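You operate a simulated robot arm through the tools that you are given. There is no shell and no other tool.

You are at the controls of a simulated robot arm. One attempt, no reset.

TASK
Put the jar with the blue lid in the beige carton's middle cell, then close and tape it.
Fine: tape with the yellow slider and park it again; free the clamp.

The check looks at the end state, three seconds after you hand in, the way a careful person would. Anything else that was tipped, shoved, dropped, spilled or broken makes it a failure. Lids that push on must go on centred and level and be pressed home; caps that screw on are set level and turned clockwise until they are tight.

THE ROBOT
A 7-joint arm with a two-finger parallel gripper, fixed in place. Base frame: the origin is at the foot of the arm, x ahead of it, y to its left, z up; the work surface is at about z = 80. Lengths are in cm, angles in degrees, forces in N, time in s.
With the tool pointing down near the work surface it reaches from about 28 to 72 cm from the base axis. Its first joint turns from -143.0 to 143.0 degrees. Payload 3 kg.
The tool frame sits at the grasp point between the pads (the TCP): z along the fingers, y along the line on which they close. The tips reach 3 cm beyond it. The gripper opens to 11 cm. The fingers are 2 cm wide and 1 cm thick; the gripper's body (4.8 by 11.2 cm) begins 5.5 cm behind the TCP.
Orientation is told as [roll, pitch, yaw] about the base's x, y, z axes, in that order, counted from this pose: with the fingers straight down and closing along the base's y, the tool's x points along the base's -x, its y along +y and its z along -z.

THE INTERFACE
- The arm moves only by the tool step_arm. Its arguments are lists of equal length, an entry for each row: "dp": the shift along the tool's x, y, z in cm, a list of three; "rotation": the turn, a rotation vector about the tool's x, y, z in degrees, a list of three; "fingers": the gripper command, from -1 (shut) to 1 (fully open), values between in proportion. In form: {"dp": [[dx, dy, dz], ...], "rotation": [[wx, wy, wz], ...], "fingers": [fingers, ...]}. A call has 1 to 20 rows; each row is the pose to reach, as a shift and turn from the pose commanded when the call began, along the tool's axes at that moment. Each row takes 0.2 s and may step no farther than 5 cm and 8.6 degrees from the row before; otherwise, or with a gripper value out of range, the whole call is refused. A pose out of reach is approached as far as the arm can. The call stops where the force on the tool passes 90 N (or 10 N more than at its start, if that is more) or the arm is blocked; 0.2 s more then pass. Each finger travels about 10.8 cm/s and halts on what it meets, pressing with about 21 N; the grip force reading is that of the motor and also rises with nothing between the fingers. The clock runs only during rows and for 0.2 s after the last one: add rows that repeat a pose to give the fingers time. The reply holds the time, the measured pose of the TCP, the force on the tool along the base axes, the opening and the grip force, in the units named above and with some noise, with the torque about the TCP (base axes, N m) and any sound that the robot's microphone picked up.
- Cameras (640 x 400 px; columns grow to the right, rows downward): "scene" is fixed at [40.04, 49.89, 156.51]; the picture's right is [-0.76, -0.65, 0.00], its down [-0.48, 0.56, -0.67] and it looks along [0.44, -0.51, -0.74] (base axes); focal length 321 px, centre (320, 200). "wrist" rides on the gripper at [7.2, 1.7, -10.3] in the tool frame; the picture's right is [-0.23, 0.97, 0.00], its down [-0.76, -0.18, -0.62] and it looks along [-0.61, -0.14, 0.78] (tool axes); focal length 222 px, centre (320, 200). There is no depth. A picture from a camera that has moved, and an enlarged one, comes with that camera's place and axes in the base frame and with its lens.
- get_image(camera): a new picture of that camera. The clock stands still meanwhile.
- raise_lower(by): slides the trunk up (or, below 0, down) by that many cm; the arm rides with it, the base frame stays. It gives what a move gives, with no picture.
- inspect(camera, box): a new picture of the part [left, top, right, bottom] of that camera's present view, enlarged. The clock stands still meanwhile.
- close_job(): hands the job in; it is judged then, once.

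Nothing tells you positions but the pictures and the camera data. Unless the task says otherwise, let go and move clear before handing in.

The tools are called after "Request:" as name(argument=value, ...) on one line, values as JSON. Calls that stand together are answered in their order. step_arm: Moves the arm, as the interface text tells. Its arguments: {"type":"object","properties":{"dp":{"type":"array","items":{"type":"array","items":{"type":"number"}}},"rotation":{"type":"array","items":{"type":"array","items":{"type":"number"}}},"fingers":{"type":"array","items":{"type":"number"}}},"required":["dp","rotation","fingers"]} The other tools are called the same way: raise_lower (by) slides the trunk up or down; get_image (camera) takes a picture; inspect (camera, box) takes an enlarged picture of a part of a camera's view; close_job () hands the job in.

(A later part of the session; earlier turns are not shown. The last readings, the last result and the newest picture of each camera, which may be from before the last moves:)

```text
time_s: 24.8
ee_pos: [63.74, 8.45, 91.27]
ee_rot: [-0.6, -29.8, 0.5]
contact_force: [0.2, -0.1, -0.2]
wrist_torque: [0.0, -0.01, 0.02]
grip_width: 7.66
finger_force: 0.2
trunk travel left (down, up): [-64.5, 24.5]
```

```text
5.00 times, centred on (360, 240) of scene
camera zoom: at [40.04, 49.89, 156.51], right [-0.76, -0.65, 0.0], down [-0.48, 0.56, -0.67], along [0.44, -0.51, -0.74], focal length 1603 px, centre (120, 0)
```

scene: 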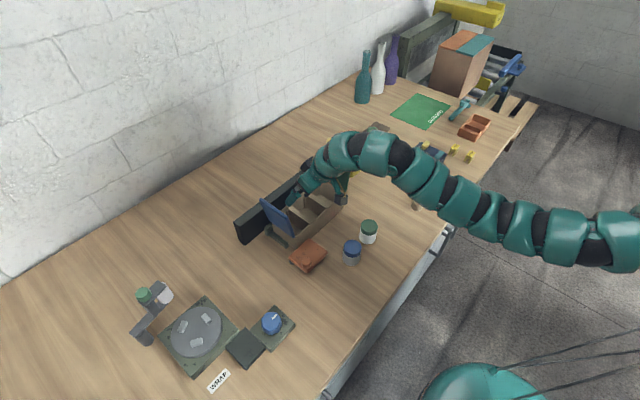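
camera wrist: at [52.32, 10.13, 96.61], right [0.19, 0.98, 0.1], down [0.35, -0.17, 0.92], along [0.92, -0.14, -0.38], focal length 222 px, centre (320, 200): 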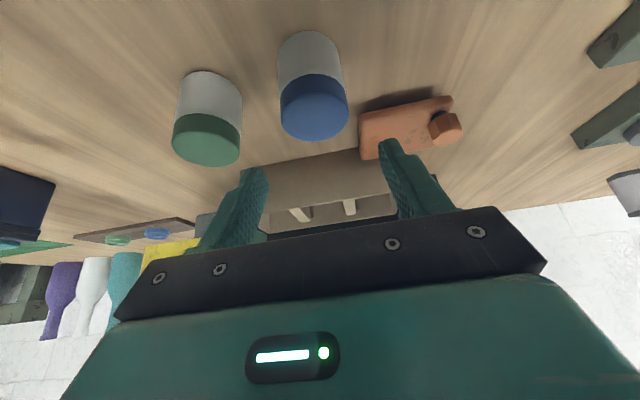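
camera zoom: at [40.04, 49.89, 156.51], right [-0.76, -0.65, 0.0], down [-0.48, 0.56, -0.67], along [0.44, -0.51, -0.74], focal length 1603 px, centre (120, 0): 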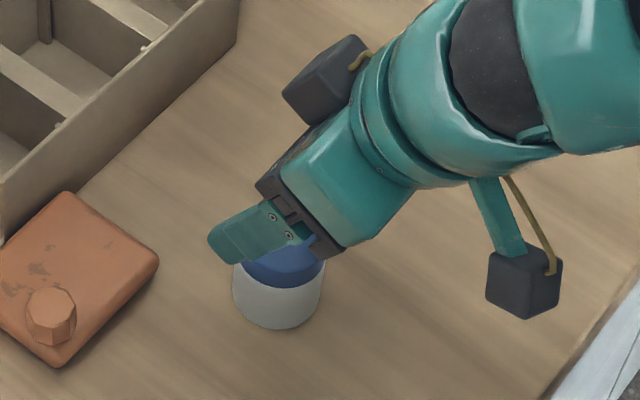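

In the tool frame the jar sits about 0.35 cm to +y of the grip centre. I correct that and descend so the fingertips reach about 1–1.4 cm below the lid top.

Request:
step_arm(dp=[[1.1, 0.33, 1.6], [2.23, 0.33, 3.18], [2.23, 0.33, 3.18]], rotation=[[-0.1, 0, 0.3], [-0.2, 0, 0.5], [-0.2, 0, 0.5]], fingers=[0.4, 0.4, 0.4])

Request:
get_image(camera="wrist")

Request:
inspect(camera="wrist", box=[220, 60, 420, 200])

Request:
inspect(camera="scene", box=[320, 210, 400, 270])

```text
time_s: 25.6
ee_pos: [63.22, 8.75, 87.56]
ee_rot: [-0.1, -29.8, 0.0]
contact_force: [-0.7, -0.1, 0.0]
wrist_torque: [-0.01, -0.01, 0.02]
grip_width: 7.67
finger_force: 0.2
trunk travel left (down, up): [-64.5, 24.5]
```

```text
taken
camera wrist: at [51.74, 10.44, 92.78], right [0.2, 0.97, 0.11], down [0.35, -0.18, 0.92], along [0.91, -0.14, -0.38], focal length 222 px, centre (320, 200)
```

wrist: 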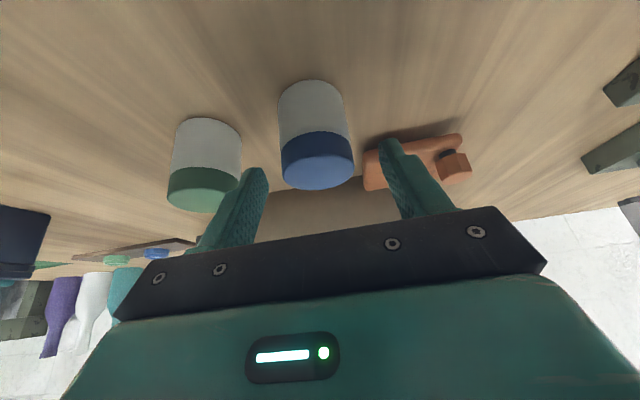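

```text
2.86 times, centred on (320, 130) of wrist
camera zoom: at [51.74, 10.44, 92.78], right [0.2, 0.97, 0.11], down [0.35, -0.18, 0.92], along [0.91, -0.14, -0.38], focal length 635 px, centre (320, 400)
```

zoom: 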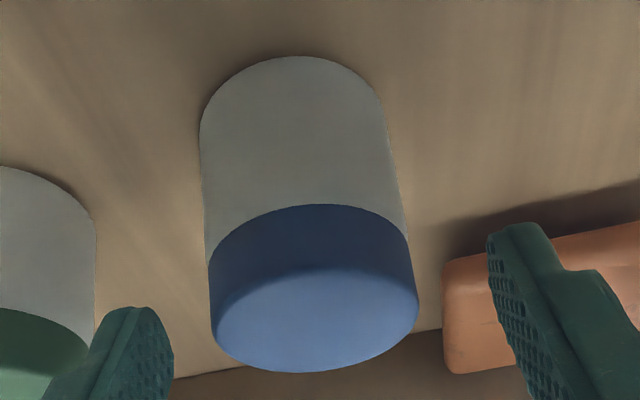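

```text
6.67 times, centred on (360, 240) of scene
camera zoom: at [40.04, 49.89, 156.51], right [-0.76, -0.65, 0.0], down [-0.48, 0.56, -0.67], along [0.44, -0.51, -0.74], focal length 2137 px, centre (53, -67)
```

zoom: 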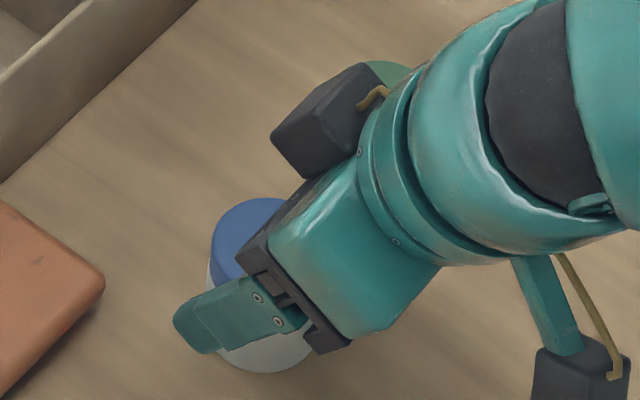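

The lid sits centred between the fingers, its top about 1.5 cm below the TCP. I raise 0.3 cm and close.

Request:
step_arm(dp=[[-0.15, -0.06, -0.26], [-0.15, -0.06, -0.26], [-0.15, -0.06, -0.26], [-0.15, -0.06, -0.26], [-0.15, -0.06, -0.26], [-0.15, -0.06, -0.26]], rotation=[[0, 0, 0], [0, 0, 0], [0, 0, 0], [0, 0, 0], [0, 0, 0], [0, 0, 0]], fingers=[0.4, -0.2, -0.6, -1, -1, -1])

Request:
inspect(camera="wrist", box=[220, 60, 420, 200])

```text
time_s: 27.0
ee_pos: [63.3, 8.68, 87.81]
ee_rot: [-0.1, -29.8, 0.1]
contact_force: [1.1, -0.6, 3.3]
wrist_torque: [0.03, -0.15, -0.03]
grip_width: 4.51
finger_force: 21.4
trunk travel left (down, up): [-64.5, 24.5]
```

```text
2.86 times, centred on (320, 130) of wrist
camera zoom: at [51.84, 10.41, 93.07], right [0.2, 0.97, 0.11], down [0.35, -0.18, 0.92], along [0.91, -0.14, -0.38], focal length 635 px, centre (320, 400)
```

zoom: 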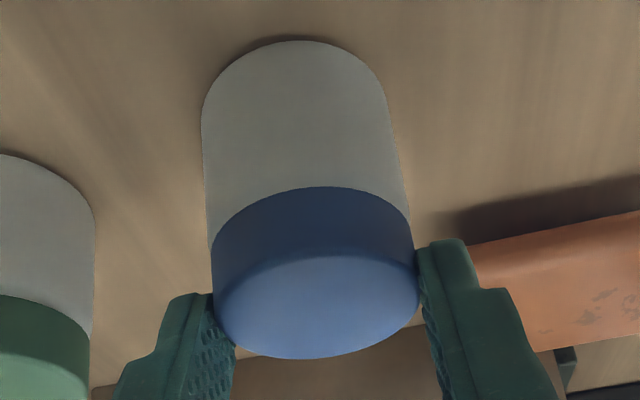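

The grip is firm at 4.51 cm. I lift slowly and check that the jar comes up whole and stays upright.

Request:
step_arm(dp=[[-0.25, 0, -0.43], [-0.5, 0, -0.87], [-1, 0, -1.73], [-1.5, 0, -2.6], [-1.5, 0, -2.6]], rotation=[[0, 0, 0], [0, 0, 0], [0, 0, 0], [0, 0, 0], [0, 0, 0]], fingers=[-1, -1, -1, -1, -1])

Request:
inspect(camera="wrist", box=[220, 60, 420, 200])

Request:
inspect(camera="scene", box=[320, 210, 400, 270])

```text
time_s: 28.2
ee_pos: [63.3, 8.74, 90.82]
ee_rot: [-0.2, -29.7, 0.0]
contact_force: [-0.2, -0.7, -0.5]
wrist_torque: [-0.01, 0.03, 0.0]
grip_width: 0.0
finger_force: 20.9
trunk travel left (down, up): [-64.5, 24.5]
```

```text
2.86 times, centred on (320, 130) of wrist
camera zoom: at [51.86, 10.47, 96.13], right [0.2, 0.97, 0.11], down [0.35, -0.18, 0.92], along [0.91, -0.14, -0.38], focal length 635 px, centre (320, 400)
```

zoom: 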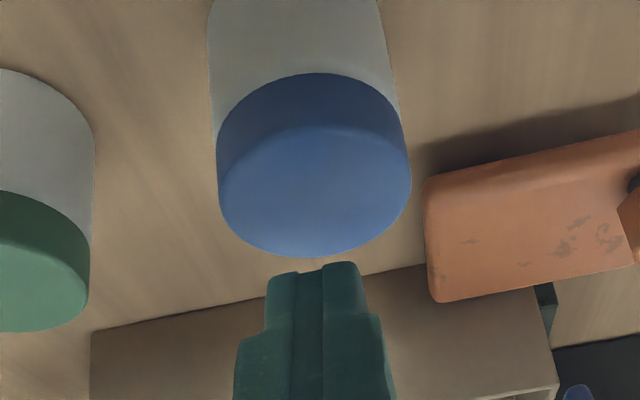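

```text
6.67 times, centred on (360, 240) of scene
camera zoom: at [40.04, 49.89, 156.51], right [-0.76, -0.65, 0.0], down [-0.48, 0.56, -0.67], along [0.44, -0.51, -0.74], focal length 2137 px, centre (53, -67)
```

zoom: 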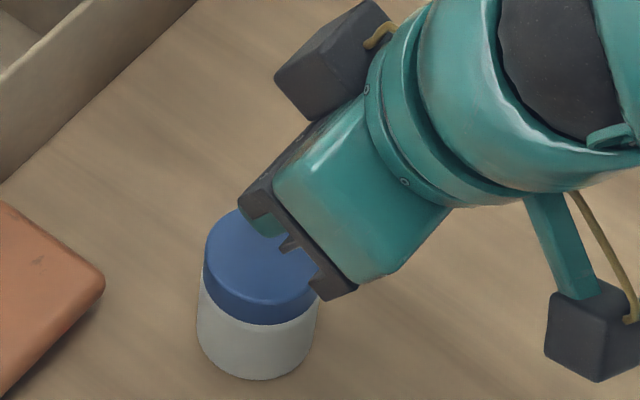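

The jar slipped out of the fingertips, which are too tapered to hold, and it is still standing upright near its old spot. I need a deeper grip closing along x, so I first test that orientation's reach over the cell with a small tilt.

Request:
step_arm(dp=[[-2, 0, -3.4], [-3, 0, -5.2], [-3, 0, -5.2], [-3, 0, -5.2]], rotation=[[0, 7.5, 0], [0, 15, 0], [0, 22.5, 0], [0, 30, 0]], fingers=[-1, -1, -0.5, 0.3])

Request:
get_image(camera="wrist")

Request:
inspect(camera="scene", box=[320, 210, 400, 270])

```text
time_s: 29.2
ee_pos: [66.22, 10.26, 95.99]
ee_rot: [-0.2, -4.7, 0.1]
contact_force: [-0.3, 0.4, 0.9]
wrist_torque: [-0.03, -0.04, 0.0]
grip_width: 7.16
finger_force: 0.0
out of reach, approached as far as the arm can: row 2, 3, 4
trunk travel left (down, up): [-64.5, 24.5]
```

```text
taken
camera wrist: at [58.14, 11.93, 105.56], right [0.23, 0.97, 0.02], down [0.71, -0.18, 0.68], along [0.67, -0.14, -0.73], focal length 222 px, centre (320, 200)
```

wrist: 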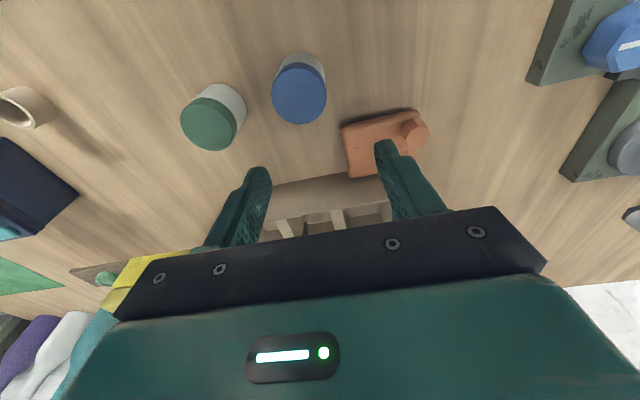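

```text
6.67 times, centred on (360, 240) of scene
camera zoom: at [40.04, 49.89, 156.51], right [-0.76, -0.65, 0.0], down [-0.48, 0.56, -0.67], along [0.44, -0.51, -0.74], focal length 2137 px, centre (53, -67)
```

zoom: 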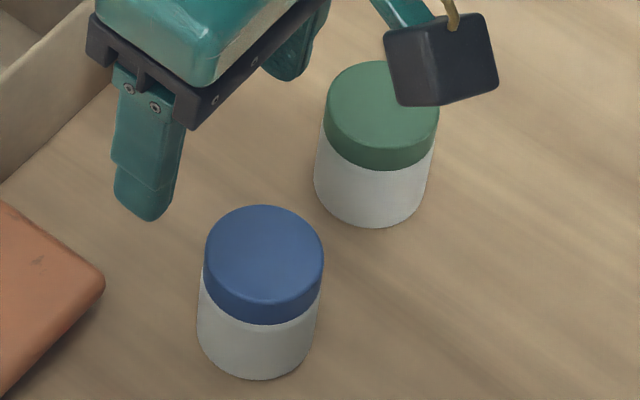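

The jar is upright at about (64.1, 9.0). I raise the trunk a little and turn the wrist so the fingers close along x.

Request:
raise_lower(by=6)

Request:
step_arm(dp=[[0, 0, 0], [0, -0.5, 0], [0, -1, 0], [0, -1.5, 0], [0, -2, 0], [0, -2, 0], [0, -2, 0], [0, -2, 0], [0, -2, 0], [0, -2, 0], [0, -2, 0]], rotation=[[0, 4.7, 0], [0, 4.7, 8.3], [0, 4.7, 16.6], [0, 4.7, 24.9], [0, 4.7, 33.2], [0, 4.7, 41.5], [0, 4.7, 49.8], [0, 4.7, 58.1], [0, 4.7, 66.4], [0, 4.7, 74.7], [0, 4.7, 83]], fingers=[0.5, 0.5, 0.5, 0.5, 0.5, 0.5, 0.5, 0.5, 0.5, 0.5, 0.5])

```text
time_s: 30.2
ee_pos: [66.31, 10.03, 101.77]
ee_rot: [0.0, -4.6, -0.1]
contact_force: [-0.6, -0.4, 0.1]
wrist_torque: [0.01, 0.0, -0.02]
grip_width: 7.14
finger_force: 0.1
trunk travel left (down, up): [-70.5, 18.5]
```

```text
time_s: 32.6
ee_pos: [66.33, 8.06, 101.75]
ee_rot: [1.8, 2.5, -83.1]
contact_force: [0.6, -0.1, 0.8]
wrist_torque: [-0.03, 0.0, 0.0]
grip_width: 8.24
finger_force: 0.1
trunk travel left (down, up): [-70.5, 18.5]
```

Request:
step_arm(dp=[[0, 0, 0], [0, 0, 0], [0, 0, 0]], rotation=[[-1, -1, 3], [-1.8, -2.5, 6.9], [-1.8, -2.5, 6.9]], fingers=[0.5, 0.5, 0.5])

```text
time_s: 33.4
ee_pos: [66.31, 8.03, 101.94]
ee_rot: [3.3, 0.3, -90.0]
contact_force: [0.5, 0.0, 0.2]
wrist_torque: [-0.01, -0.01, -0.01]
grip_width: 8.25
finger_force: 0.2
trunk travel left (down, up): [-70.5, 18.5]
```

Request:
step_arm(dp=[[-0.6, 4, 0.5], [-1.2, 8, 1.5], [-1.8, 12, 4], [-2.4, 15.9, 6.9]], rotation=[[-3, 0, 0], [-6, 0, 0], [-9, 0, 0], [-11.7, 0, 0]], fingers=[0.5, 0.5, 0.5, 0.5])

Request:
get_image(camera="wrist")

Request:
inspect(camera="scene", box=[240, 150, 400, 270])

```text
time_s: 34.4
ee_pos: [82.39, 6.04, 95.61]
ee_rot: [15.1, 0.3, -89.8]
contact_force: [0.7, -0.1, -0.3]
wrist_torque: [0.04, 0.04, 0.03]
grip_width: 8.24
finger_force: 0.0
trunk travel left (down, up): [-70.5, 18.5]
```

```text
taken
camera wrist: at [81.23, 13.16, 106.11], right [0.94, -0.23, 0.25], down [-0.33, -0.77, 0.55], along [0.07, -0.6, -0.8], focal length 222 px, centre (320, 200)
```

wrist: 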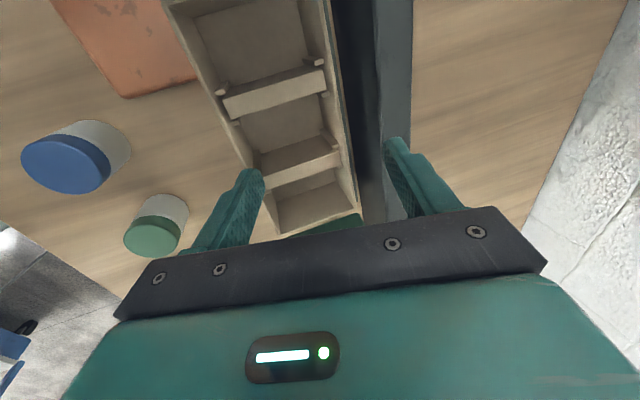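

```text
3.33 times, centred on (320, 210) of scene
camera zoom: at [40.04, 49.89, 156.51], right [-0.76, -0.65, 0.0], down [-0.48, 0.56, -0.67], along [0.44, -0.51, -0.74], focal length 1069 px, centre (320, 167)
```

zoom: 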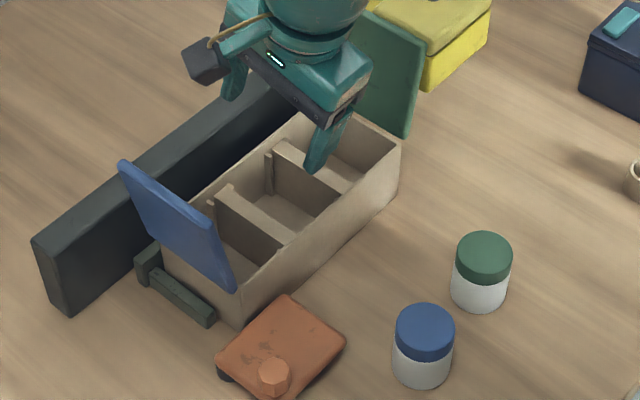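

A 15° tilt reaches here. I'll test how upright the tool can go at this spot.

Request:
step_arm(dp=[[0, 0, 0], [0, 0, 0]], rotation=[[4, 0, 0], [7, 0, 0]], fingers=[0.5, 0.5])

```text
time_s: 35.0
ee_pos: [80.83, 5.95, 95.83]
ee_rot: [11.7, 0.4, -90.1]
contact_force: [0.5, 0.8, 0.1]
wrist_torque: [0.0, -0.01, -0.02]
grip_width: 8.25
finger_force: 0.1
out of reach, approached as far as the arm can: row 1, 2
trunk travel left (down, up): [-70.5, 18.5]
```

With the current trunk height the tilt must stay near 13–15° here; a lower trunk should allow less. Now I return above the jar with the tool vertical.

Request:
step_arm(dp=[[0.8, -4, -2], [1.6, -8, -3.5], [2.3, -12, -5], [3.05, -15.7, -6.3]], rotation=[[3, 0, 0], [6, 0, 0], [9, 0, 0], [11.7, 0, 0]], fingers=[0.4, 0.4, 0.4, 0.4])

Request:
get_image(camera="wrist")

```text
time_s: 36.0
ee_pos: [65.29, 9.33, 99.37]
ee_rot: [0.7, 1.4, -90.0]
contact_force: [-0.5, -3.0, -5.2]
wrist_torque: [0.17, -0.05, 0.01]
grip_width: 7.69
finger_force: 0.1
out of reach, approached as far as the arm can: row 4
trunk travel left (down, up): [-70.5, 18.5]
```

```text
taken
camera wrist: at [66.72, 16.18, 109.83], right [0.97, -0.23, 0.01], down [-0.19, -0.78, 0.6], along [-0.13, -0.59, -0.8], focal length 222 px, centre (320, 200)
```

wrist: 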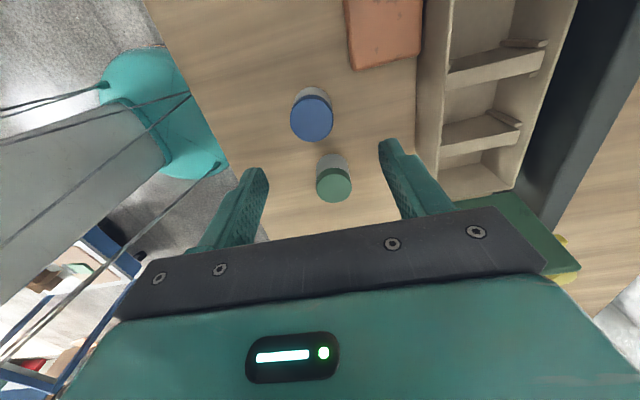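

Request:
step_arm(dp=[[0, -0.4, 3], [0, -0.8, 6], [0, -0.8, 6]], rotation=[[0.4, -0.7, 0], [0.7, -1.4, 0], [0.7, -1.4, 0]], fingers=[0.4, 0.4, 0.4])

Request:
get_image(camera="wrist")

Request:
inspect(camera="wrist", box=[220, 60, 420, 200])

```text
time_s: 36.8
ee_pos: [64.25, 8.69, 92.48]
ee_rot: [-0.7, -1.0, -90.0]
contact_force: [0.5, -0.1, 0.2]
wrist_torque: [0.0, -0.01, 0.03]
grip_width: 7.69
finger_force: 0.0
trunk travel left (down, up): [-70.5, 18.5]
```

```text
taken
camera wrist: at [65.99, 16.11, 102.67], right [0.97, -0.23, -0.01], down [-0.17, -0.75, 0.64], along [-0.15, -0.62, -0.77], focal length 222 px, centre (320, 200)
```

wrist: 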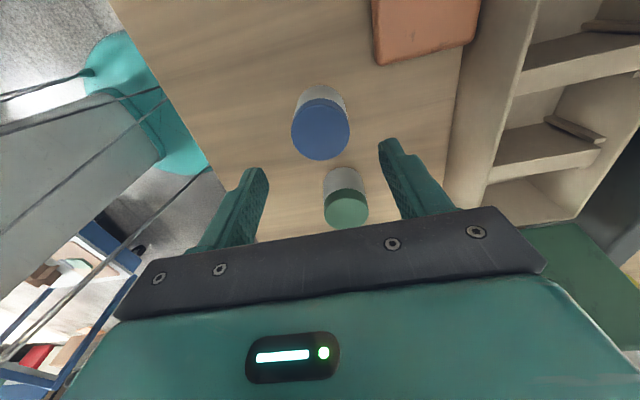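

```text
2.86 times, centred on (320, 130) of wrist
camera zoom: at [65.99, 16.11, 102.67], right [0.97, -0.23, -0.01], down [-0.17, -0.75, 0.64], along [-0.15, -0.62, -0.77], focal length 635 px, centre (320, 400)
```

zoom: 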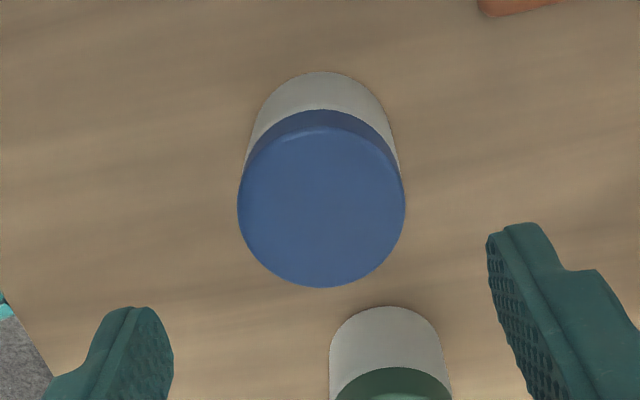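

The jar centre is at about (64.35, 9.35). I correct the small tilt and descend around it.

Request:
step_arm(dp=[[0.4, 0.1, 2.2], [0.78, 0.18, 4.5], [0.78, 0.18, 6.7], [0.78, 0.18, 6.7]], rotation=[[-0.35, 0.5, 0], [-0.7, 1.0, 0], [-0.7, 1.0, 0], [-0.7, 1.0, 0]], fingers=[0.4, 0.4, 0.4, 0.4])

Request:
inspect(camera="wrist", box=[220, 60, 420, 200])

Request:
inspect(camera="scene", box=[320, 200, 400, 270])

```text
time_s: 37.8
ee_pos: [64.54, 9.18, 85.92]
ee_rot: [0.0, -0.1, -89.9]
contact_force: [-0.2, 0.6, -0.2]
wrist_torque: [0.03, 0.03, 0.01]
grip_width: 7.72
finger_force: 0.0
trunk travel left (down, up): [-70.5, 18.5]
```

```text
2.86 times, centred on (320, 130) of wrist
camera zoom: at [66.21, 16.59, 96.3], right [0.97, -0.23, 0.0], down [-0.18, -0.76, 0.62], along [-0.14, -0.61, -0.78], focal length 635 px, centre (320, 400)
```

zoom: 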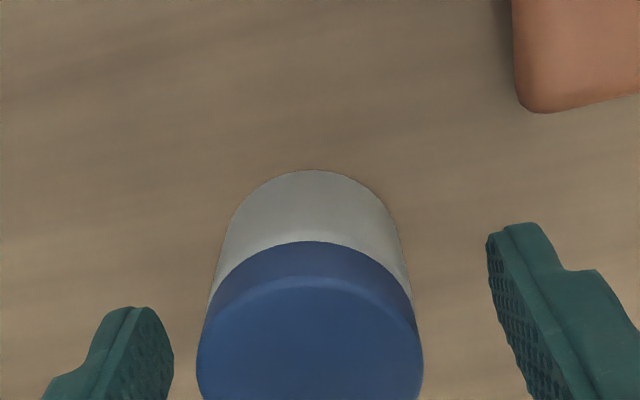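

```text
5.71 times, centred on (360, 235) of scene
camera zoom: at [40.04, 49.89, 156.51], right [-0.76, -0.65, 0.0], down [-0.48, 0.56, -0.67], along [0.44, -0.51, -0.74], focal length 1832 px, centre (91, 0)
```

zoom: 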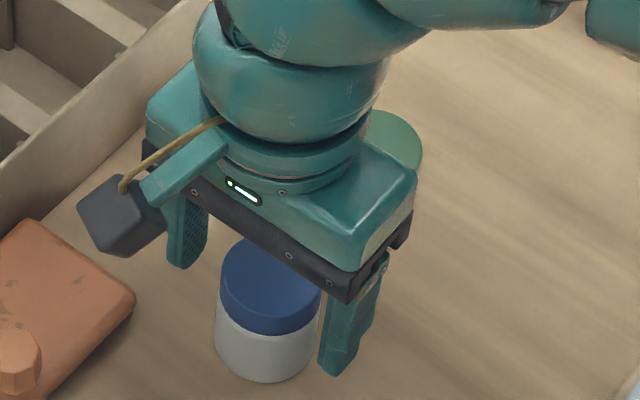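

The lid is centred between the pads at TCP height. Closing the grip.

Request:
step_arm(dp=[[0, -0.2, 0.2], [0, -0.2, 0.2], [0, -0.2, 0.2], [0, -0.2, 0.2], [0, -0.2, 0.2], [0, -0.2, 0.2]], rotation=[[0, 0, 0], [0, 0, 0], [0, 0, 0], [0, 0, 0], [0, 0, 0], [0, 0, 0]], fingers=[0.2, 0, -0.2, -0.5, -1, -1])

Request:
step_arm(dp=[[0, 0, -0.5], [0, 0, -1], [0, 0, -1]], rotation=[[0, 0, 0], [0, 0, 0], [0, 0, 0]], fingers=[-1, -1, -1])

Request:
inspect(camera="scene", box=[320, 200, 400, 270])

```text
time_s: 39.2
ee_pos: [64.42, 9.48, 85.79]
ee_rot: [0.0, 0.0, -90.0]
contact_force: [0.0, 0.2, 0.6]
wrist_torque: [-0.01, -0.01, -0.02]
grip_width: 4.62
finger_force: 20.6
trunk travel left (down, up): [-70.5, 18.5]
```

```text
time_s: 40.0
ee_pos: [64.31, 9.41, 86.89]
ee_rot: [0.0, 0.0, -89.8]
contact_force: [0.8, -0.5, -1.8]
wrist_torque: [0.02, -0.01, -0.01]
grip_width: 4.59
finger_force: 20.2
trunk travel left (down, up): [-70.5, 18.5]
```

```text
5.71 times, centred on (360, 235) of scene
camera zoom: at [40.04, 49.89, 156.51], right [-0.76, -0.65, 0.0], down [-0.48, 0.56, -0.67], along [0.44, -0.51, -0.74], focal length 1832 px, centre (91, 0)
```

zoom: 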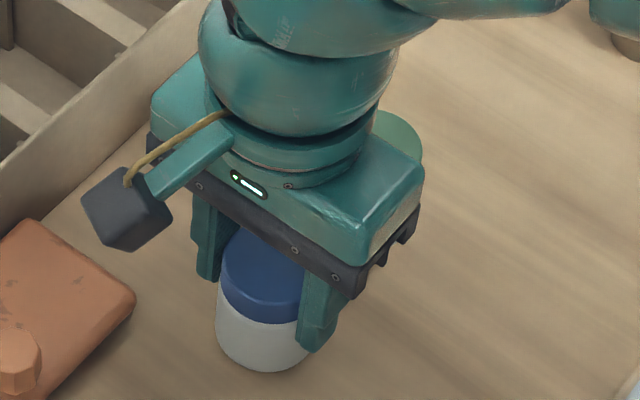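

The jar is held at 4.59 cm and lifts cleanly. I raise it further and move in front of the carton, then bring the trunk down for better reach.

Request:
step_arm(dp=[[0, 0, -2], [0, 0, -4.5], [0, 0.5, -7], [-0.6, 2.5, -9], [-1.5, 4.5, -10], [-2.5, 6.3, -10.5], [-3.4, 6.7, -11], [-3.4, 6.7, -11]], rotation=[[0, 0, 0], [0, 0, 0], [0, 0, 0], [0, 0, 0], [0, 0, 0], [0, 0, 0], [0, 0, 0], [0, 0, 0]], fingers=[-1, -1, -1, -1, -1, -1, -1, -1])

Request:
get_image(camera="wrist")

```text
time_s: 41.8
ee_pos: [71.09, 5.94, 97.72]
ee_rot: [0.0, -0.2, -90.0]
contact_force: [0.0, 0.4, -1.0]
wrist_torque: [0.0, -0.03, -0.01]
grip_width: 4.62
finger_force: 21.5
trunk travel left (down, up): [-70.5, 18.5]
```

```text
taken
camera wrist: at [72.75, 13.29, 107.98], right [0.97, -0.23, 0.0], down [-0.18, -0.76, 0.62], along [-0.14, -0.61, -0.78], focal length 222 px, centre (320, 200)
```

wrist: 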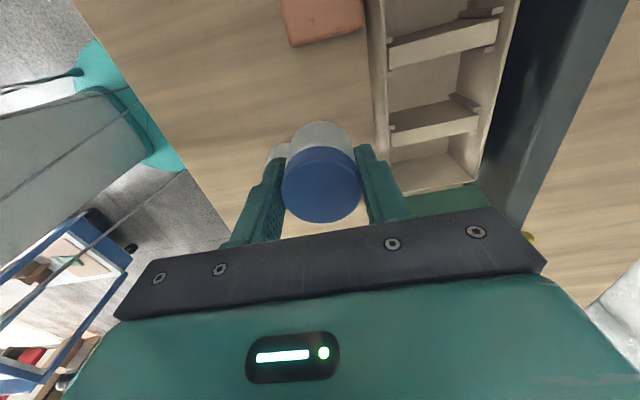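

Request:
raise_lower(by=-6)

Request:
step_arm(dp=[[0, 0, -3], [0, 0, -6], [0, 0, -9], [0, 0, -9]], rotation=[[0, 0, 0], [0, 0, 0], [0, 0, 0], [0, 0, 0]], fingers=[-1, -1, -1, -1])

Request:
raise_lower(by=-9)

Request:
step_arm(dp=[[0, 0, -3], [0, 0, -6], [0, 0, -6]], rotation=[[0, 0, 0], [0, 0, 0], [0, 0, 0]], fingers=[-1, -1, -1])

```text
time_s: 42.8
ee_pos: [71.09, 6.07, 91.67]
ee_rot: [0.1, 0.1, -89.9]
contact_force: [0.1, -0.2, -1.3]
wrist_torque: [-0.01, 0.01, 0.0]
grip_width: 4.57
finger_force: 20.8
trunk travel left (down, up): [-64.5, 24.5]
```

```text
time_s: 43.8
ee_pos: [71.12, 6.23, 100.9]
ee_rot: [-0.1, 0.1, -90.0]
contact_force: [-0.1, 0.2, -0.2]
wrist_torque: [-0.02, -0.01, 0.01]
grip_width: 4.63
finger_force: 20.9
trunk travel left (down, up): [-64.5, 24.5]
```

```text
time_s: 45.1
ee_pos: [71.15, 6.33, 91.87]
ee_rot: [0.0, 0.0, -90.0]
contact_force: [0.8, -0.6, -0.7]
wrist_torque: [-0.03, 0.02, 0.01]
grip_width: 4.6
finger_force: 21.5
trunk travel left (down, up): [-55.5, 33.5]
```

```text
time_s: 45.9
ee_pos: [71.21, 6.14, 97.82]
ee_rot: [0.0, -0.1, -90.0]
contact_force: [1.2, -0.2, -1.0]
wrist_torque: [-0.02, 0.02, 0.0]
grip_width: 4.6
finger_force: 21.3
trunk travel left (down, up): [-55.5, 33.5]
```

Request:
step_arm(dp=[[-0.1, 3, 0.3], [-0.2, 6, 0.7], [-0.3, 9, 1.1], [-0.45, 11.3, 1.5], [-0.45, 11.3, 1.5]], rotation=[[-3.5, 0, 0], [-7, 0, 0], [-10, 0, 0], [-10, 0, 0], [-10, 0, 0]], fingers=[-1, -1, -1, -1, -1])

Request:
get_image(camera="wrist")

Request:
inspect(camera="scene", box=[260, 150, 380, 250])

```text
time_s: 47.1
ee_pos: [80.21, 5.72, 96.82]
ee_rot: [10.0, 0.1, -89.9]
contact_force: [0.8, -0.6, -0.5]
wrist_torque: [0.0, -0.03, -0.01]
grip_width: 4.62
finger_force: 20.9
out of reach, approached as far as the arm can: row 4, 5
trunk travel left (down, up): [-55.5, 33.5]
```

```text
taken
camera wrist: at [80.16, 12.95, 107.18], right [0.96, -0.23, 0.17], down [-0.28, -0.76, 0.58], along [0.0, -0.61, -0.79], focal length 222 px, centre (320, 200)
```

wrist: 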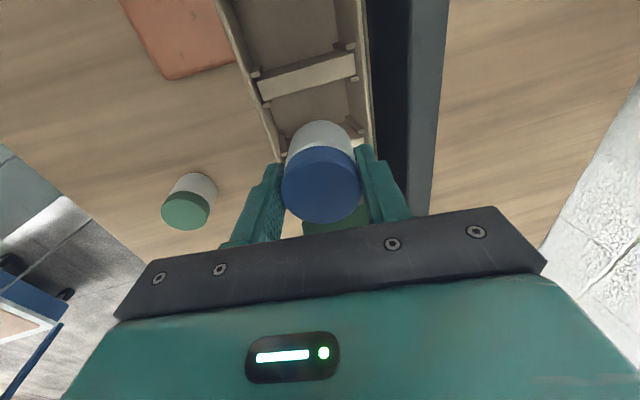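

```text
4.00 times, centred on (320, 200) of scene
camera zoom: at [40.04, 49.89, 156.51], right [-0.76, -0.65, 0.0], down [-0.48, 0.56, -0.67], along [0.44, -0.51, -0.74], focal length 1282 px, centre (320, 200)
```

zoom: 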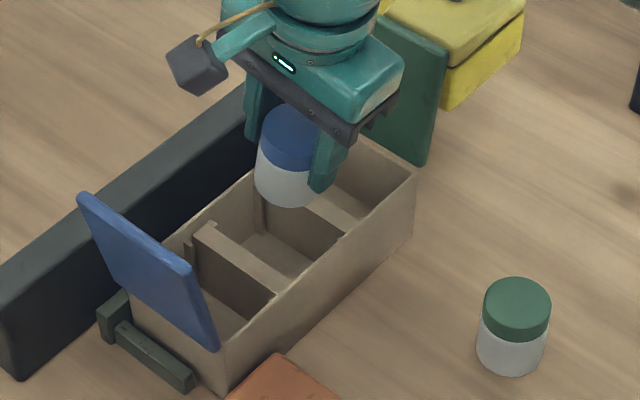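

Request:
step_arm(dp=[[0, 0.5, 1.5], [-0.07, 1.6, 3.15], [-0.07, 1.6, 3.15]], rotation=[[-3, 0, 0], [-3, 0, 0], [-3, 0, 0]], fingers=[-1, -1, -1])

Request:
get_image(camera="wrist")

Request:
inspect(camera="wrist", box=[200, 0, 440, 180])

```text
time_s: 47.9
ee_pos: [81.72, 5.82, 94.77]
ee_rot: [12.8, 0.0, -90.0]
contact_force: [0.5, -0.8, -0.7]
wrist_torque: [0.03, 0.0, -0.02]
grip_width: 4.61
finger_force: 21.2
out of reach, approached as far as the arm can: row 2, 3
trunk travel left (down, up): [-55.5, 33.5]
```

```text
taken
camera wrist: at [80.93, 13.09, 105.15], right [0.95, -0.23, 0.22], down [-0.31, -0.76, 0.57], along [0.04, -0.61, -0.79], focal length 222 px, centre (320, 200)
```

wrist: 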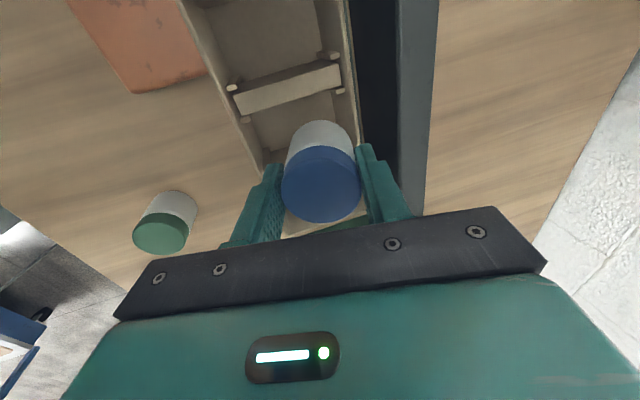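

```text
2.22 times, centred on (320, 90) of wrist
camera zoom: at [80.93, 13.09, 105.15], right [0.95, -0.23, 0.22], down [-0.31, -0.76, 0.57], along [0.04, -0.61, -0.79], focal length 494 px, centre (320, 444)
```

zoom: 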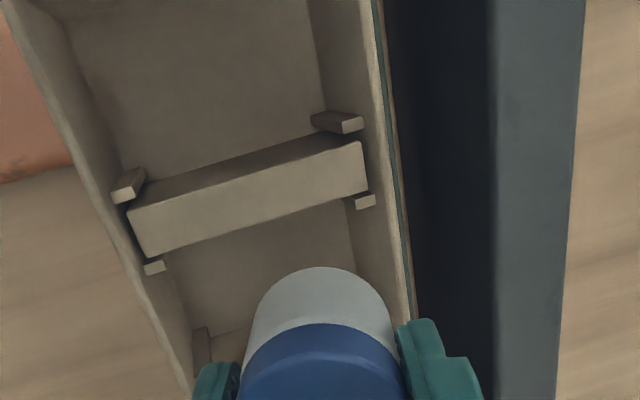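

The cell spans x 77.8–86.6, y 2.5–8.6, and the jar hangs centred above it. I nudge y by −0.2 and start down with the trunk.

Request:
step_arm(dp=[[-0.2, 0, 0], [-0.2, 0, 0]], rotation=[[0, 0, 0], [0, 0, 0]], fingers=[-1, -1])

Request:
raise_lower(by=-3)

Request:
get_image(camera="wrist")

Request:
inspect(camera="wrist", box=[200, 40, 440, 220])

Request:
inspect(camera="scene", box=[260, 150, 380, 250])

```text
time_s: 48.5
ee_pos: [81.48, 5.63, 94.71]
ee_rot: [13.1, -0.1, -89.9]
contact_force: [-0.5, 0.3, -1.1]
wrist_torque: [0.02, 0.03, 0.0]
grip_width: 4.63
finger_force: 20.8
trunk travel left (down, up): [-55.5, 33.5]
```

```text
time_s: 49.2
ee_pos: [81.6, 5.66, 91.79]
ee_rot: [13.0, 0.0, -90.0]
contact_force: [0.3, -1.0, -0.5]
wrist_torque: [0.02, 0.03, 0.0]
grip_width: 4.57
finger_force: 21.1
trunk travel left (down, up): [-52.5, 36.5]
```

```text
taken
camera wrist: at [80.9, 12.89, 102.16], right [0.95, -0.23, 0.22], down [-0.31, -0.76, 0.57], along [0.04, -0.61, -0.79], focal length 222 px, centre (320, 200)
```

wrist: 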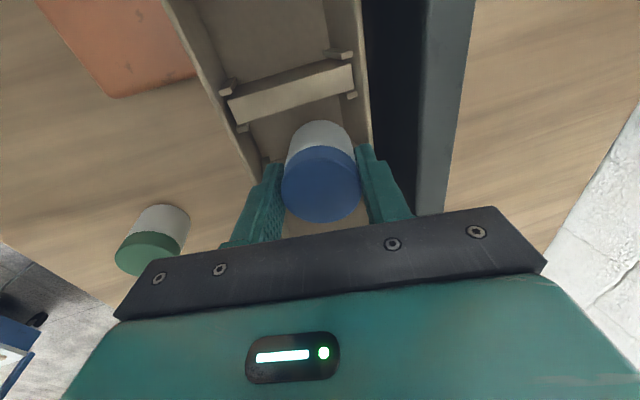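

```text
2.22 times, centred on (320, 130) of wrist
camera zoom: at [80.9, 12.89, 102.16], right [0.95, -0.23, 0.22], down [-0.31, -0.76, 0.57], along [0.04, -0.61, -0.79], focal length 494 px, centre (320, 356)
```

zoom: 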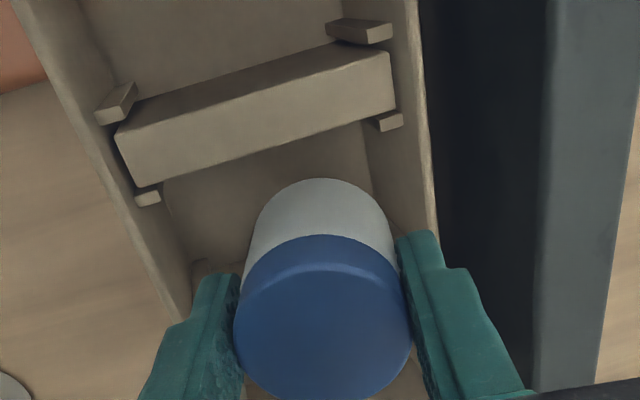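

```text
4.00 times, centred on (320, 200) of scene
camera zoom: at [40.04, 49.89, 156.51], right [-0.76, -0.65, 0.0], down [-0.48, 0.56, -0.67], along [0.44, -0.51, -0.74], focal length 1282 px, centre (320, 200)
```

zoom: 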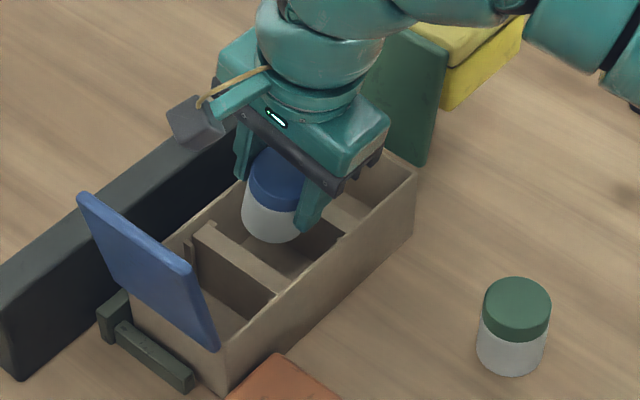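

Alignment looks good, with the jar between both dividers. I continue down in small trunk steps, checking force.

Request:
raise_lower(by=-3)

Request:
inspect(camera="wrist", box=[200, 40, 440, 220])

Request:
inspect(camera="scene", box=[260, 150, 380, 250])

```text
time_s: 50.0
ee_pos: [81.62, 5.64, 88.78]
ee_rot: [13.0, 0.0, -89.9]
contact_force: [0.2, 0.0, -0.5]
wrist_torque: [0.02, 0.0, 0.03]
grip_width: 4.6
finger_force: 21.0
trunk travel left (down, up): [-49.5, 39.5]
```

```text
2.22 times, centred on (320, 130) of wrist
camera zoom: at [80.9, 12.89, 99.17], right [0.95, -0.23, 0.22], down [-0.31, -0.76, 0.57], along [0.04, -0.61, -0.79], focal length 494 px, centre (320, 356)
```

zoom: 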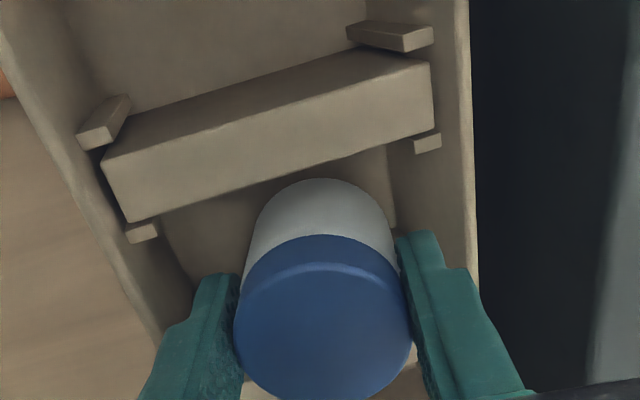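

```text
4.00 times, centred on (320, 200) of scene
camera zoom: at [40.04, 49.89, 156.51], right [-0.76, -0.65, 0.0], down [-0.48, 0.56, -0.67], along [0.44, -0.51, -0.74], focal length 1282 px, centre (320, 200)
```

zoom: 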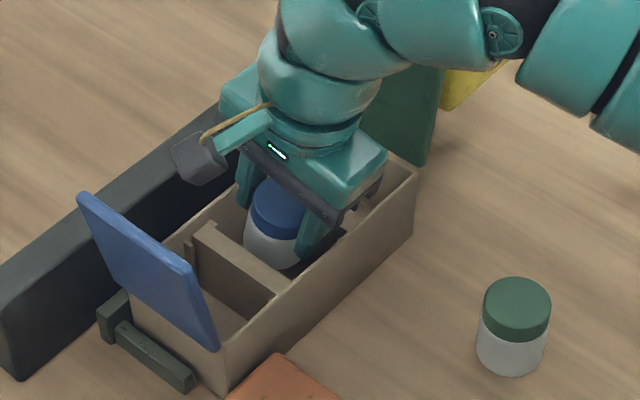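

Request:
raise_lower(by=-1.5)

Request:
raise_lower(by=-0.4)

```text
time_s: 50.6
ee_pos: [81.56, 5.74, 87.25]
ee_rot: [13.0, 0.0, -90.0]
contact_force: [-0.7, -0.7, -0.7]
wrist_torque: [0.0, 0.01, 0.01]
grip_width: 4.61
finger_force: 21.0
trunk travel left (down, up): [-48.0, 41.0]
```

```text
time_s: 51.1
ee_pos: [81.55, 5.61, 86.87]
ee_rot: [13.0, 0.1, -90.0]
contact_force: [0.6, 0.1, -1.5]
wrist_torque: [-0.01, 0.0, -0.01]
grip_width: 4.63
finger_force: 21.1
trunk travel left (down, up): [-47.6, 41.4]
```

Request:
raise_lower(by=-0.3)

Request:
raise_lower(by=-0.2)

Request:
inspect(camera="wrist", box=[200, 40, 440, 220])

```text
time_s: 51.7
ee_pos: [81.65, 5.69, 86.53]
ee_rot: [13.1, 0.1, -90.0]
contact_force: [-0.7, -0.7, -0.8]
wrist_torque: [-0.03, -0.01, 0.03]
grip_width: 4.61
finger_force: 21.1
trunk travel left (down, up): [-47.3, 41.7]
```

```text
time_s: 52.2
ee_pos: [81.52, 5.62, 86.41]
ee_rot: [13.1, 0.0, -90.0]
contact_force: [0.6, 0.3, 7.5]
wrist_torque: [-0.04, -0.07, -0.01]
grip_width: 4.59
finger_force: 20.9
trunk travel left (down, up): [-47.1, 41.9]
```

```text
2.22 times, centred on (320, 130) of wrist
camera zoom: at [80.88, 12.88, 96.88], right [0.95, -0.23, 0.22], down [-0.31, -0.76, 0.57], along [0.04, -0.61, -0.79], focal length 494 px, centre (320, 356)
```

zoom: 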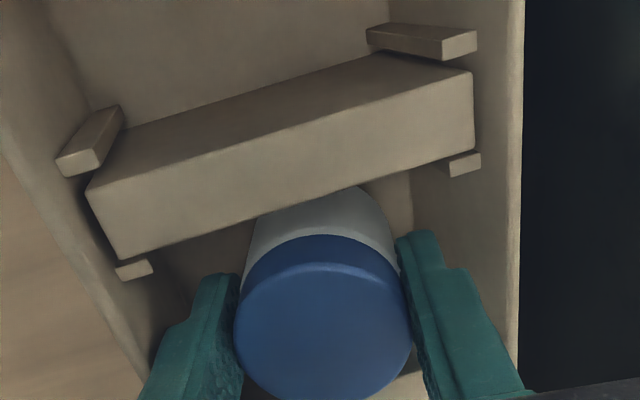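

The floor contact registered (7.5 N). I open the fingers slightly so the jar settles flat under control.

Request:
step_arm(dp=[[0, 0, 0], [0, 0, 0], [0, 0, 0], [0, 0, 0]], rotation=[[0, 0, 0], [0, 0, 0], [0, 0, 0], [0, 0, 0]], fingers=[-0.12, -0.08, -0.05, -0.02])

Request:
inspect(camera="wrist", box=[200, 40, 440, 220])

Request:
inspect(camera="scene", box=[260, 150, 380, 250])

```text
time_s: 53.2
ee_pos: [81.7, 5.63, 86.47]
ee_rot: [12.9, 0.0, -90.0]
contact_force: [0.4, 0.3, 0.6]
wrist_torque: [0.0, 0.03, -0.04]
grip_width: 5.35
finger_force: 0.1
trunk travel left (down, up): [-47.1, 41.9]
```

```text
2.22 times, centred on (320, 130) of wrist
camera zoom: at [80.91, 12.88, 96.75], right [0.95, -0.23, 0.22], down [-0.31, -0.76, 0.57], along [0.04, -0.61, -0.79], focal length 494 px, centre (320, 356)
```

zoom: 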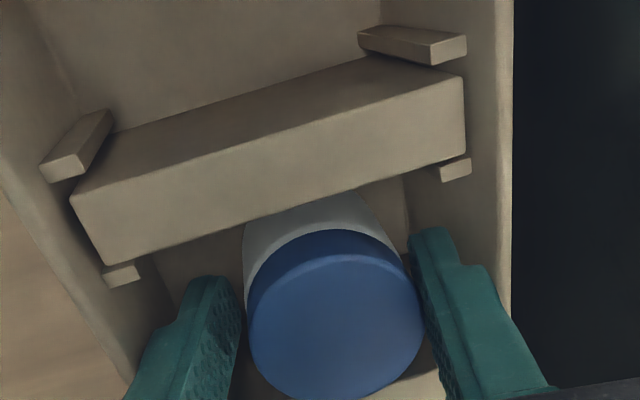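

```text
4.00 times, centred on (320, 200) of scene
camera zoom: at [40.04, 49.89, 156.51], right [-0.76, -0.65, 0.0], down [-0.48, 0.56, -0.67], along [0.44, -0.51, -0.74], focal length 1282 px, centre (320, 200)
```

zoom: 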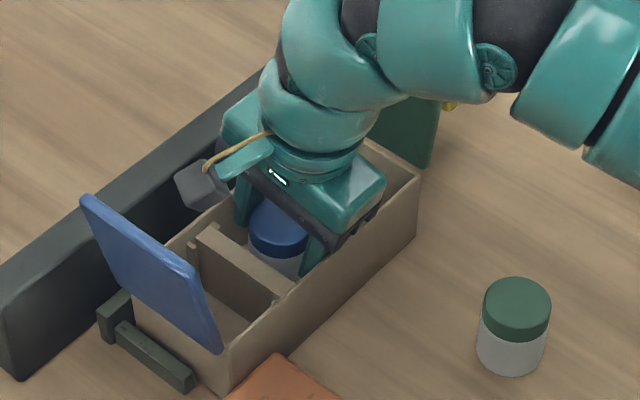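

The jar has settled nearly flat, though the carton looks nudged about 0.3 cm by the −x finger. I withdraw vertically with the trunk.

Request:
raise_lower(by=1.2)

Request:
inspect(camera="wrist", box=[200, 40, 440, 220])

Request:
raise_lower(by=2)

Request:
inspect(camera="wrist", box=[200, 40, 440, 220])

```text
time_s: 53.8
ee_pos: [81.61, 5.53, 87.48]
ee_rot: [13.0, 0.1, -90.0]
contact_force: [-0.4, -0.4, 0.1]
wrist_torque: [-0.01, -0.03, 0.01]
grip_width: 5.36
finger_force: 0.1
trunk travel left (down, up): [-48.3, 40.7]
```

```text
2.22 times, centred on (320, 130) of wrist
camera zoom: at [80.92, 12.88, 97.93], right [0.95, -0.23, 0.22], down [-0.31, -0.76, 0.57], along [0.04, -0.61, -0.79], focal length 494 px, centre (320, 356)
```

zoom: 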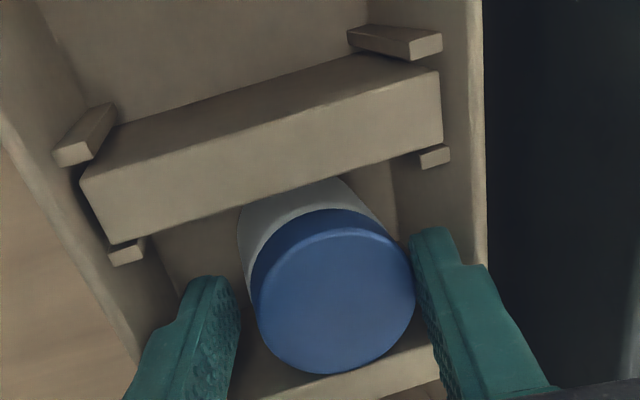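

```text
time_s: 54.5
ee_pos: [81.58, 5.67, 89.64]
ee_rot: [12.9, 0.0, -90.1]
contact_force: [-0.6, 0.7, -0.3]
wrist_torque: [-0.02, 0.02, 0.01]
grip_width: 5.4
finger_force: 0.0
trunk travel left (down, up): [-50.3, 38.7]
```

```text
2.22 times, centred on (320, 130) of wrist
camera zoom: at [80.92, 12.88, 99.93], right [0.95, -0.23, 0.22], down [-0.31, -0.76, 0.57], along [0.04, -0.61, -0.79], focal length 494 px, centre (320, 356)
```

zoom: 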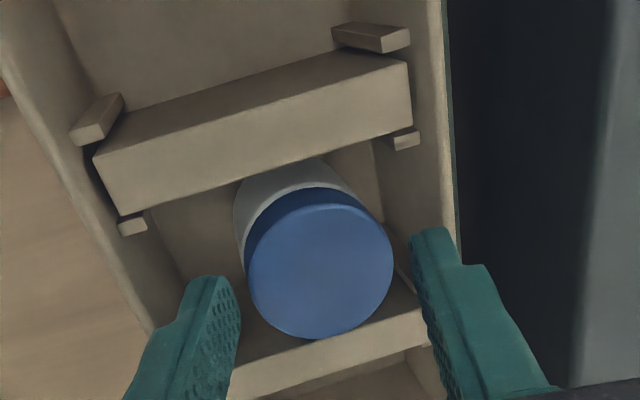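

The jar is free in the middle cell. I raise well clear and check that it stands level and whether the carton moved.

Request:
raise_lower(by=8)

Request:
get_image(camera="wrist")

Request:
inspect(camera="wrist", box=[200, 0, 440, 180])

Request:
inspect(camera="scene", box=[260, 170, 360, 250])

```text
time_s: 55.6
ee_pos: [81.67, 5.58, 97.63]
ee_rot: [13.0, 0.0, -90.0]
contact_force: [0.8, 0.2, -0.6]
wrist_torque: [0.0, -0.01, 0.01]
grip_width: 5.4
finger_force: 0.0
trunk travel left (down, up): [-58.3, 30.7]
```

```text
taken
camera wrist: at [80.92, 12.88, 107.92], right [0.95, -0.23, 0.22], down [-0.31, -0.76, 0.57], along [0.04, -0.61, -0.79], focal length 222 px, centre (320, 200)
```

wrist: 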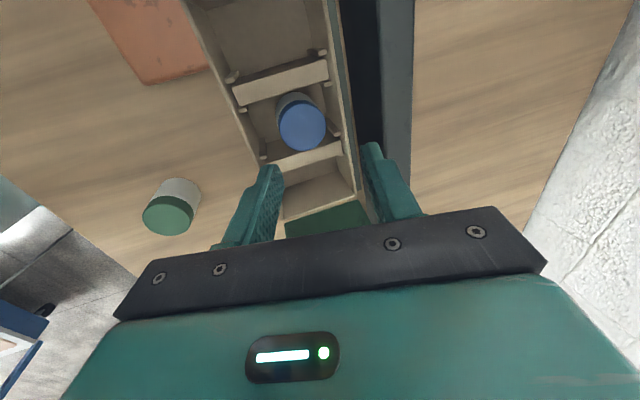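

```text
2.22 times, centred on (320, 90) of wrist
camera zoom: at [80.92, 12.88, 107.92], right [0.95, -0.23, 0.22], down [-0.31, -0.76, 0.57], along [0.04, -0.61, -0.79], focal length 494 px, centre (320, 444)
```

zoom: 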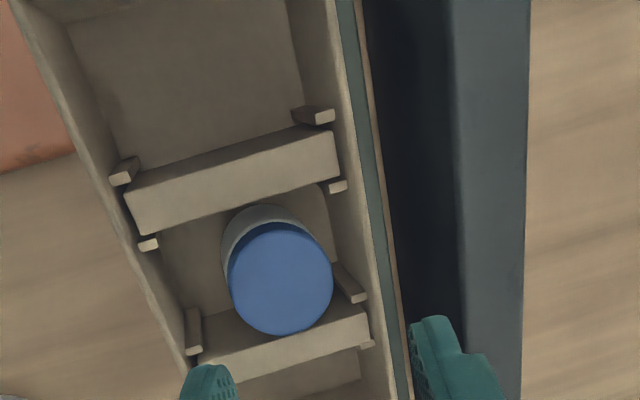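

```text
5.00 times, centred on (310, 210) of scene
camera zoom: at [40.04, 49.89, 156.51], right [-0.76, -0.65, 0.0], down [-0.48, 0.56, -0.67], along [0.44, -0.51, -0.74], focal length 1603 px, centre (370, 150)
```

zoom: 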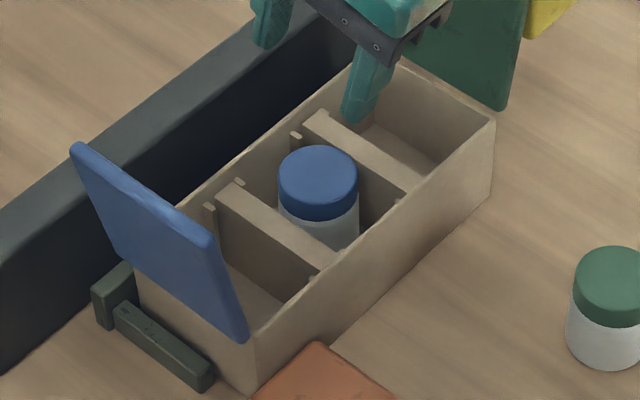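

The jar stands upright in the middle cell; the carton shifted about 0.5 cm toward the robot, which I'll correct later. Next I go around the front, with closed fingers, to the outer side of the blue flap.

Request:
step_arm(dp=[[0, -4, -1.4], [0, -8.2, -2.4], [4.5, -9, -2.4], [9, -9.5, -2.4], [13, -10, -2.4], [16, -10, -2.4]], rotation=[[-2, 0, 0], [-4, 0, 0], [-6, 0, 0], [-8, 0, 0], [-10, 0, 0], [-12, 0, 0]], fingers=[0, -0.5, -1, -1, -1, -1])

Request:
get_image(camera="wrist")

Request:
get_image(camera="scene")

```text
time_s: 57.0
ee_pos: [71.21, 21.54, 97.25]
ee_rot: [25.0, 0.0, -90.0]
contact_force: [-0.5, 0.4, -0.2]
wrist_torque: [0.04, 0.01, 0.03]
grip_width: 0.0
finger_force: 21.0
trunk travel left (down, up): [-58.3, 30.7]
```

```text
taken
camera wrist: at [68.33, 28.9, 107.29], right [0.88, -0.23, 0.41], down [-0.42, -0.76, 0.49], along [0.2, -0.61, -0.77], focal length 222 px, centre (320, 200)
```

wrist: 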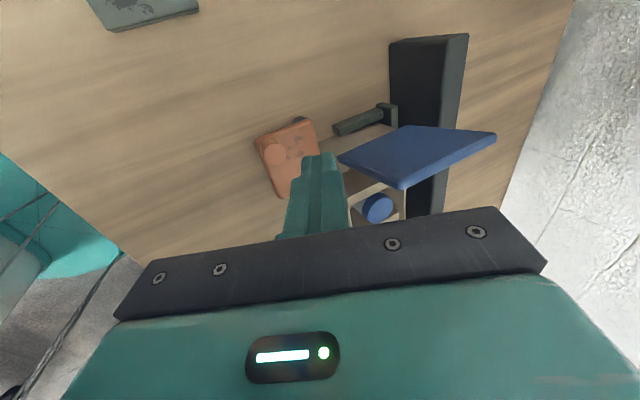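

```text
taken
```

scene: 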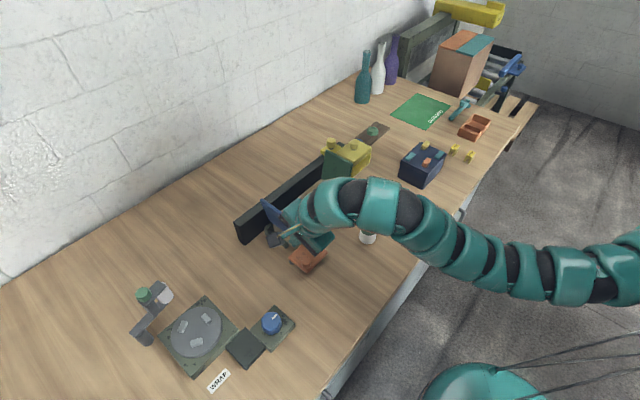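

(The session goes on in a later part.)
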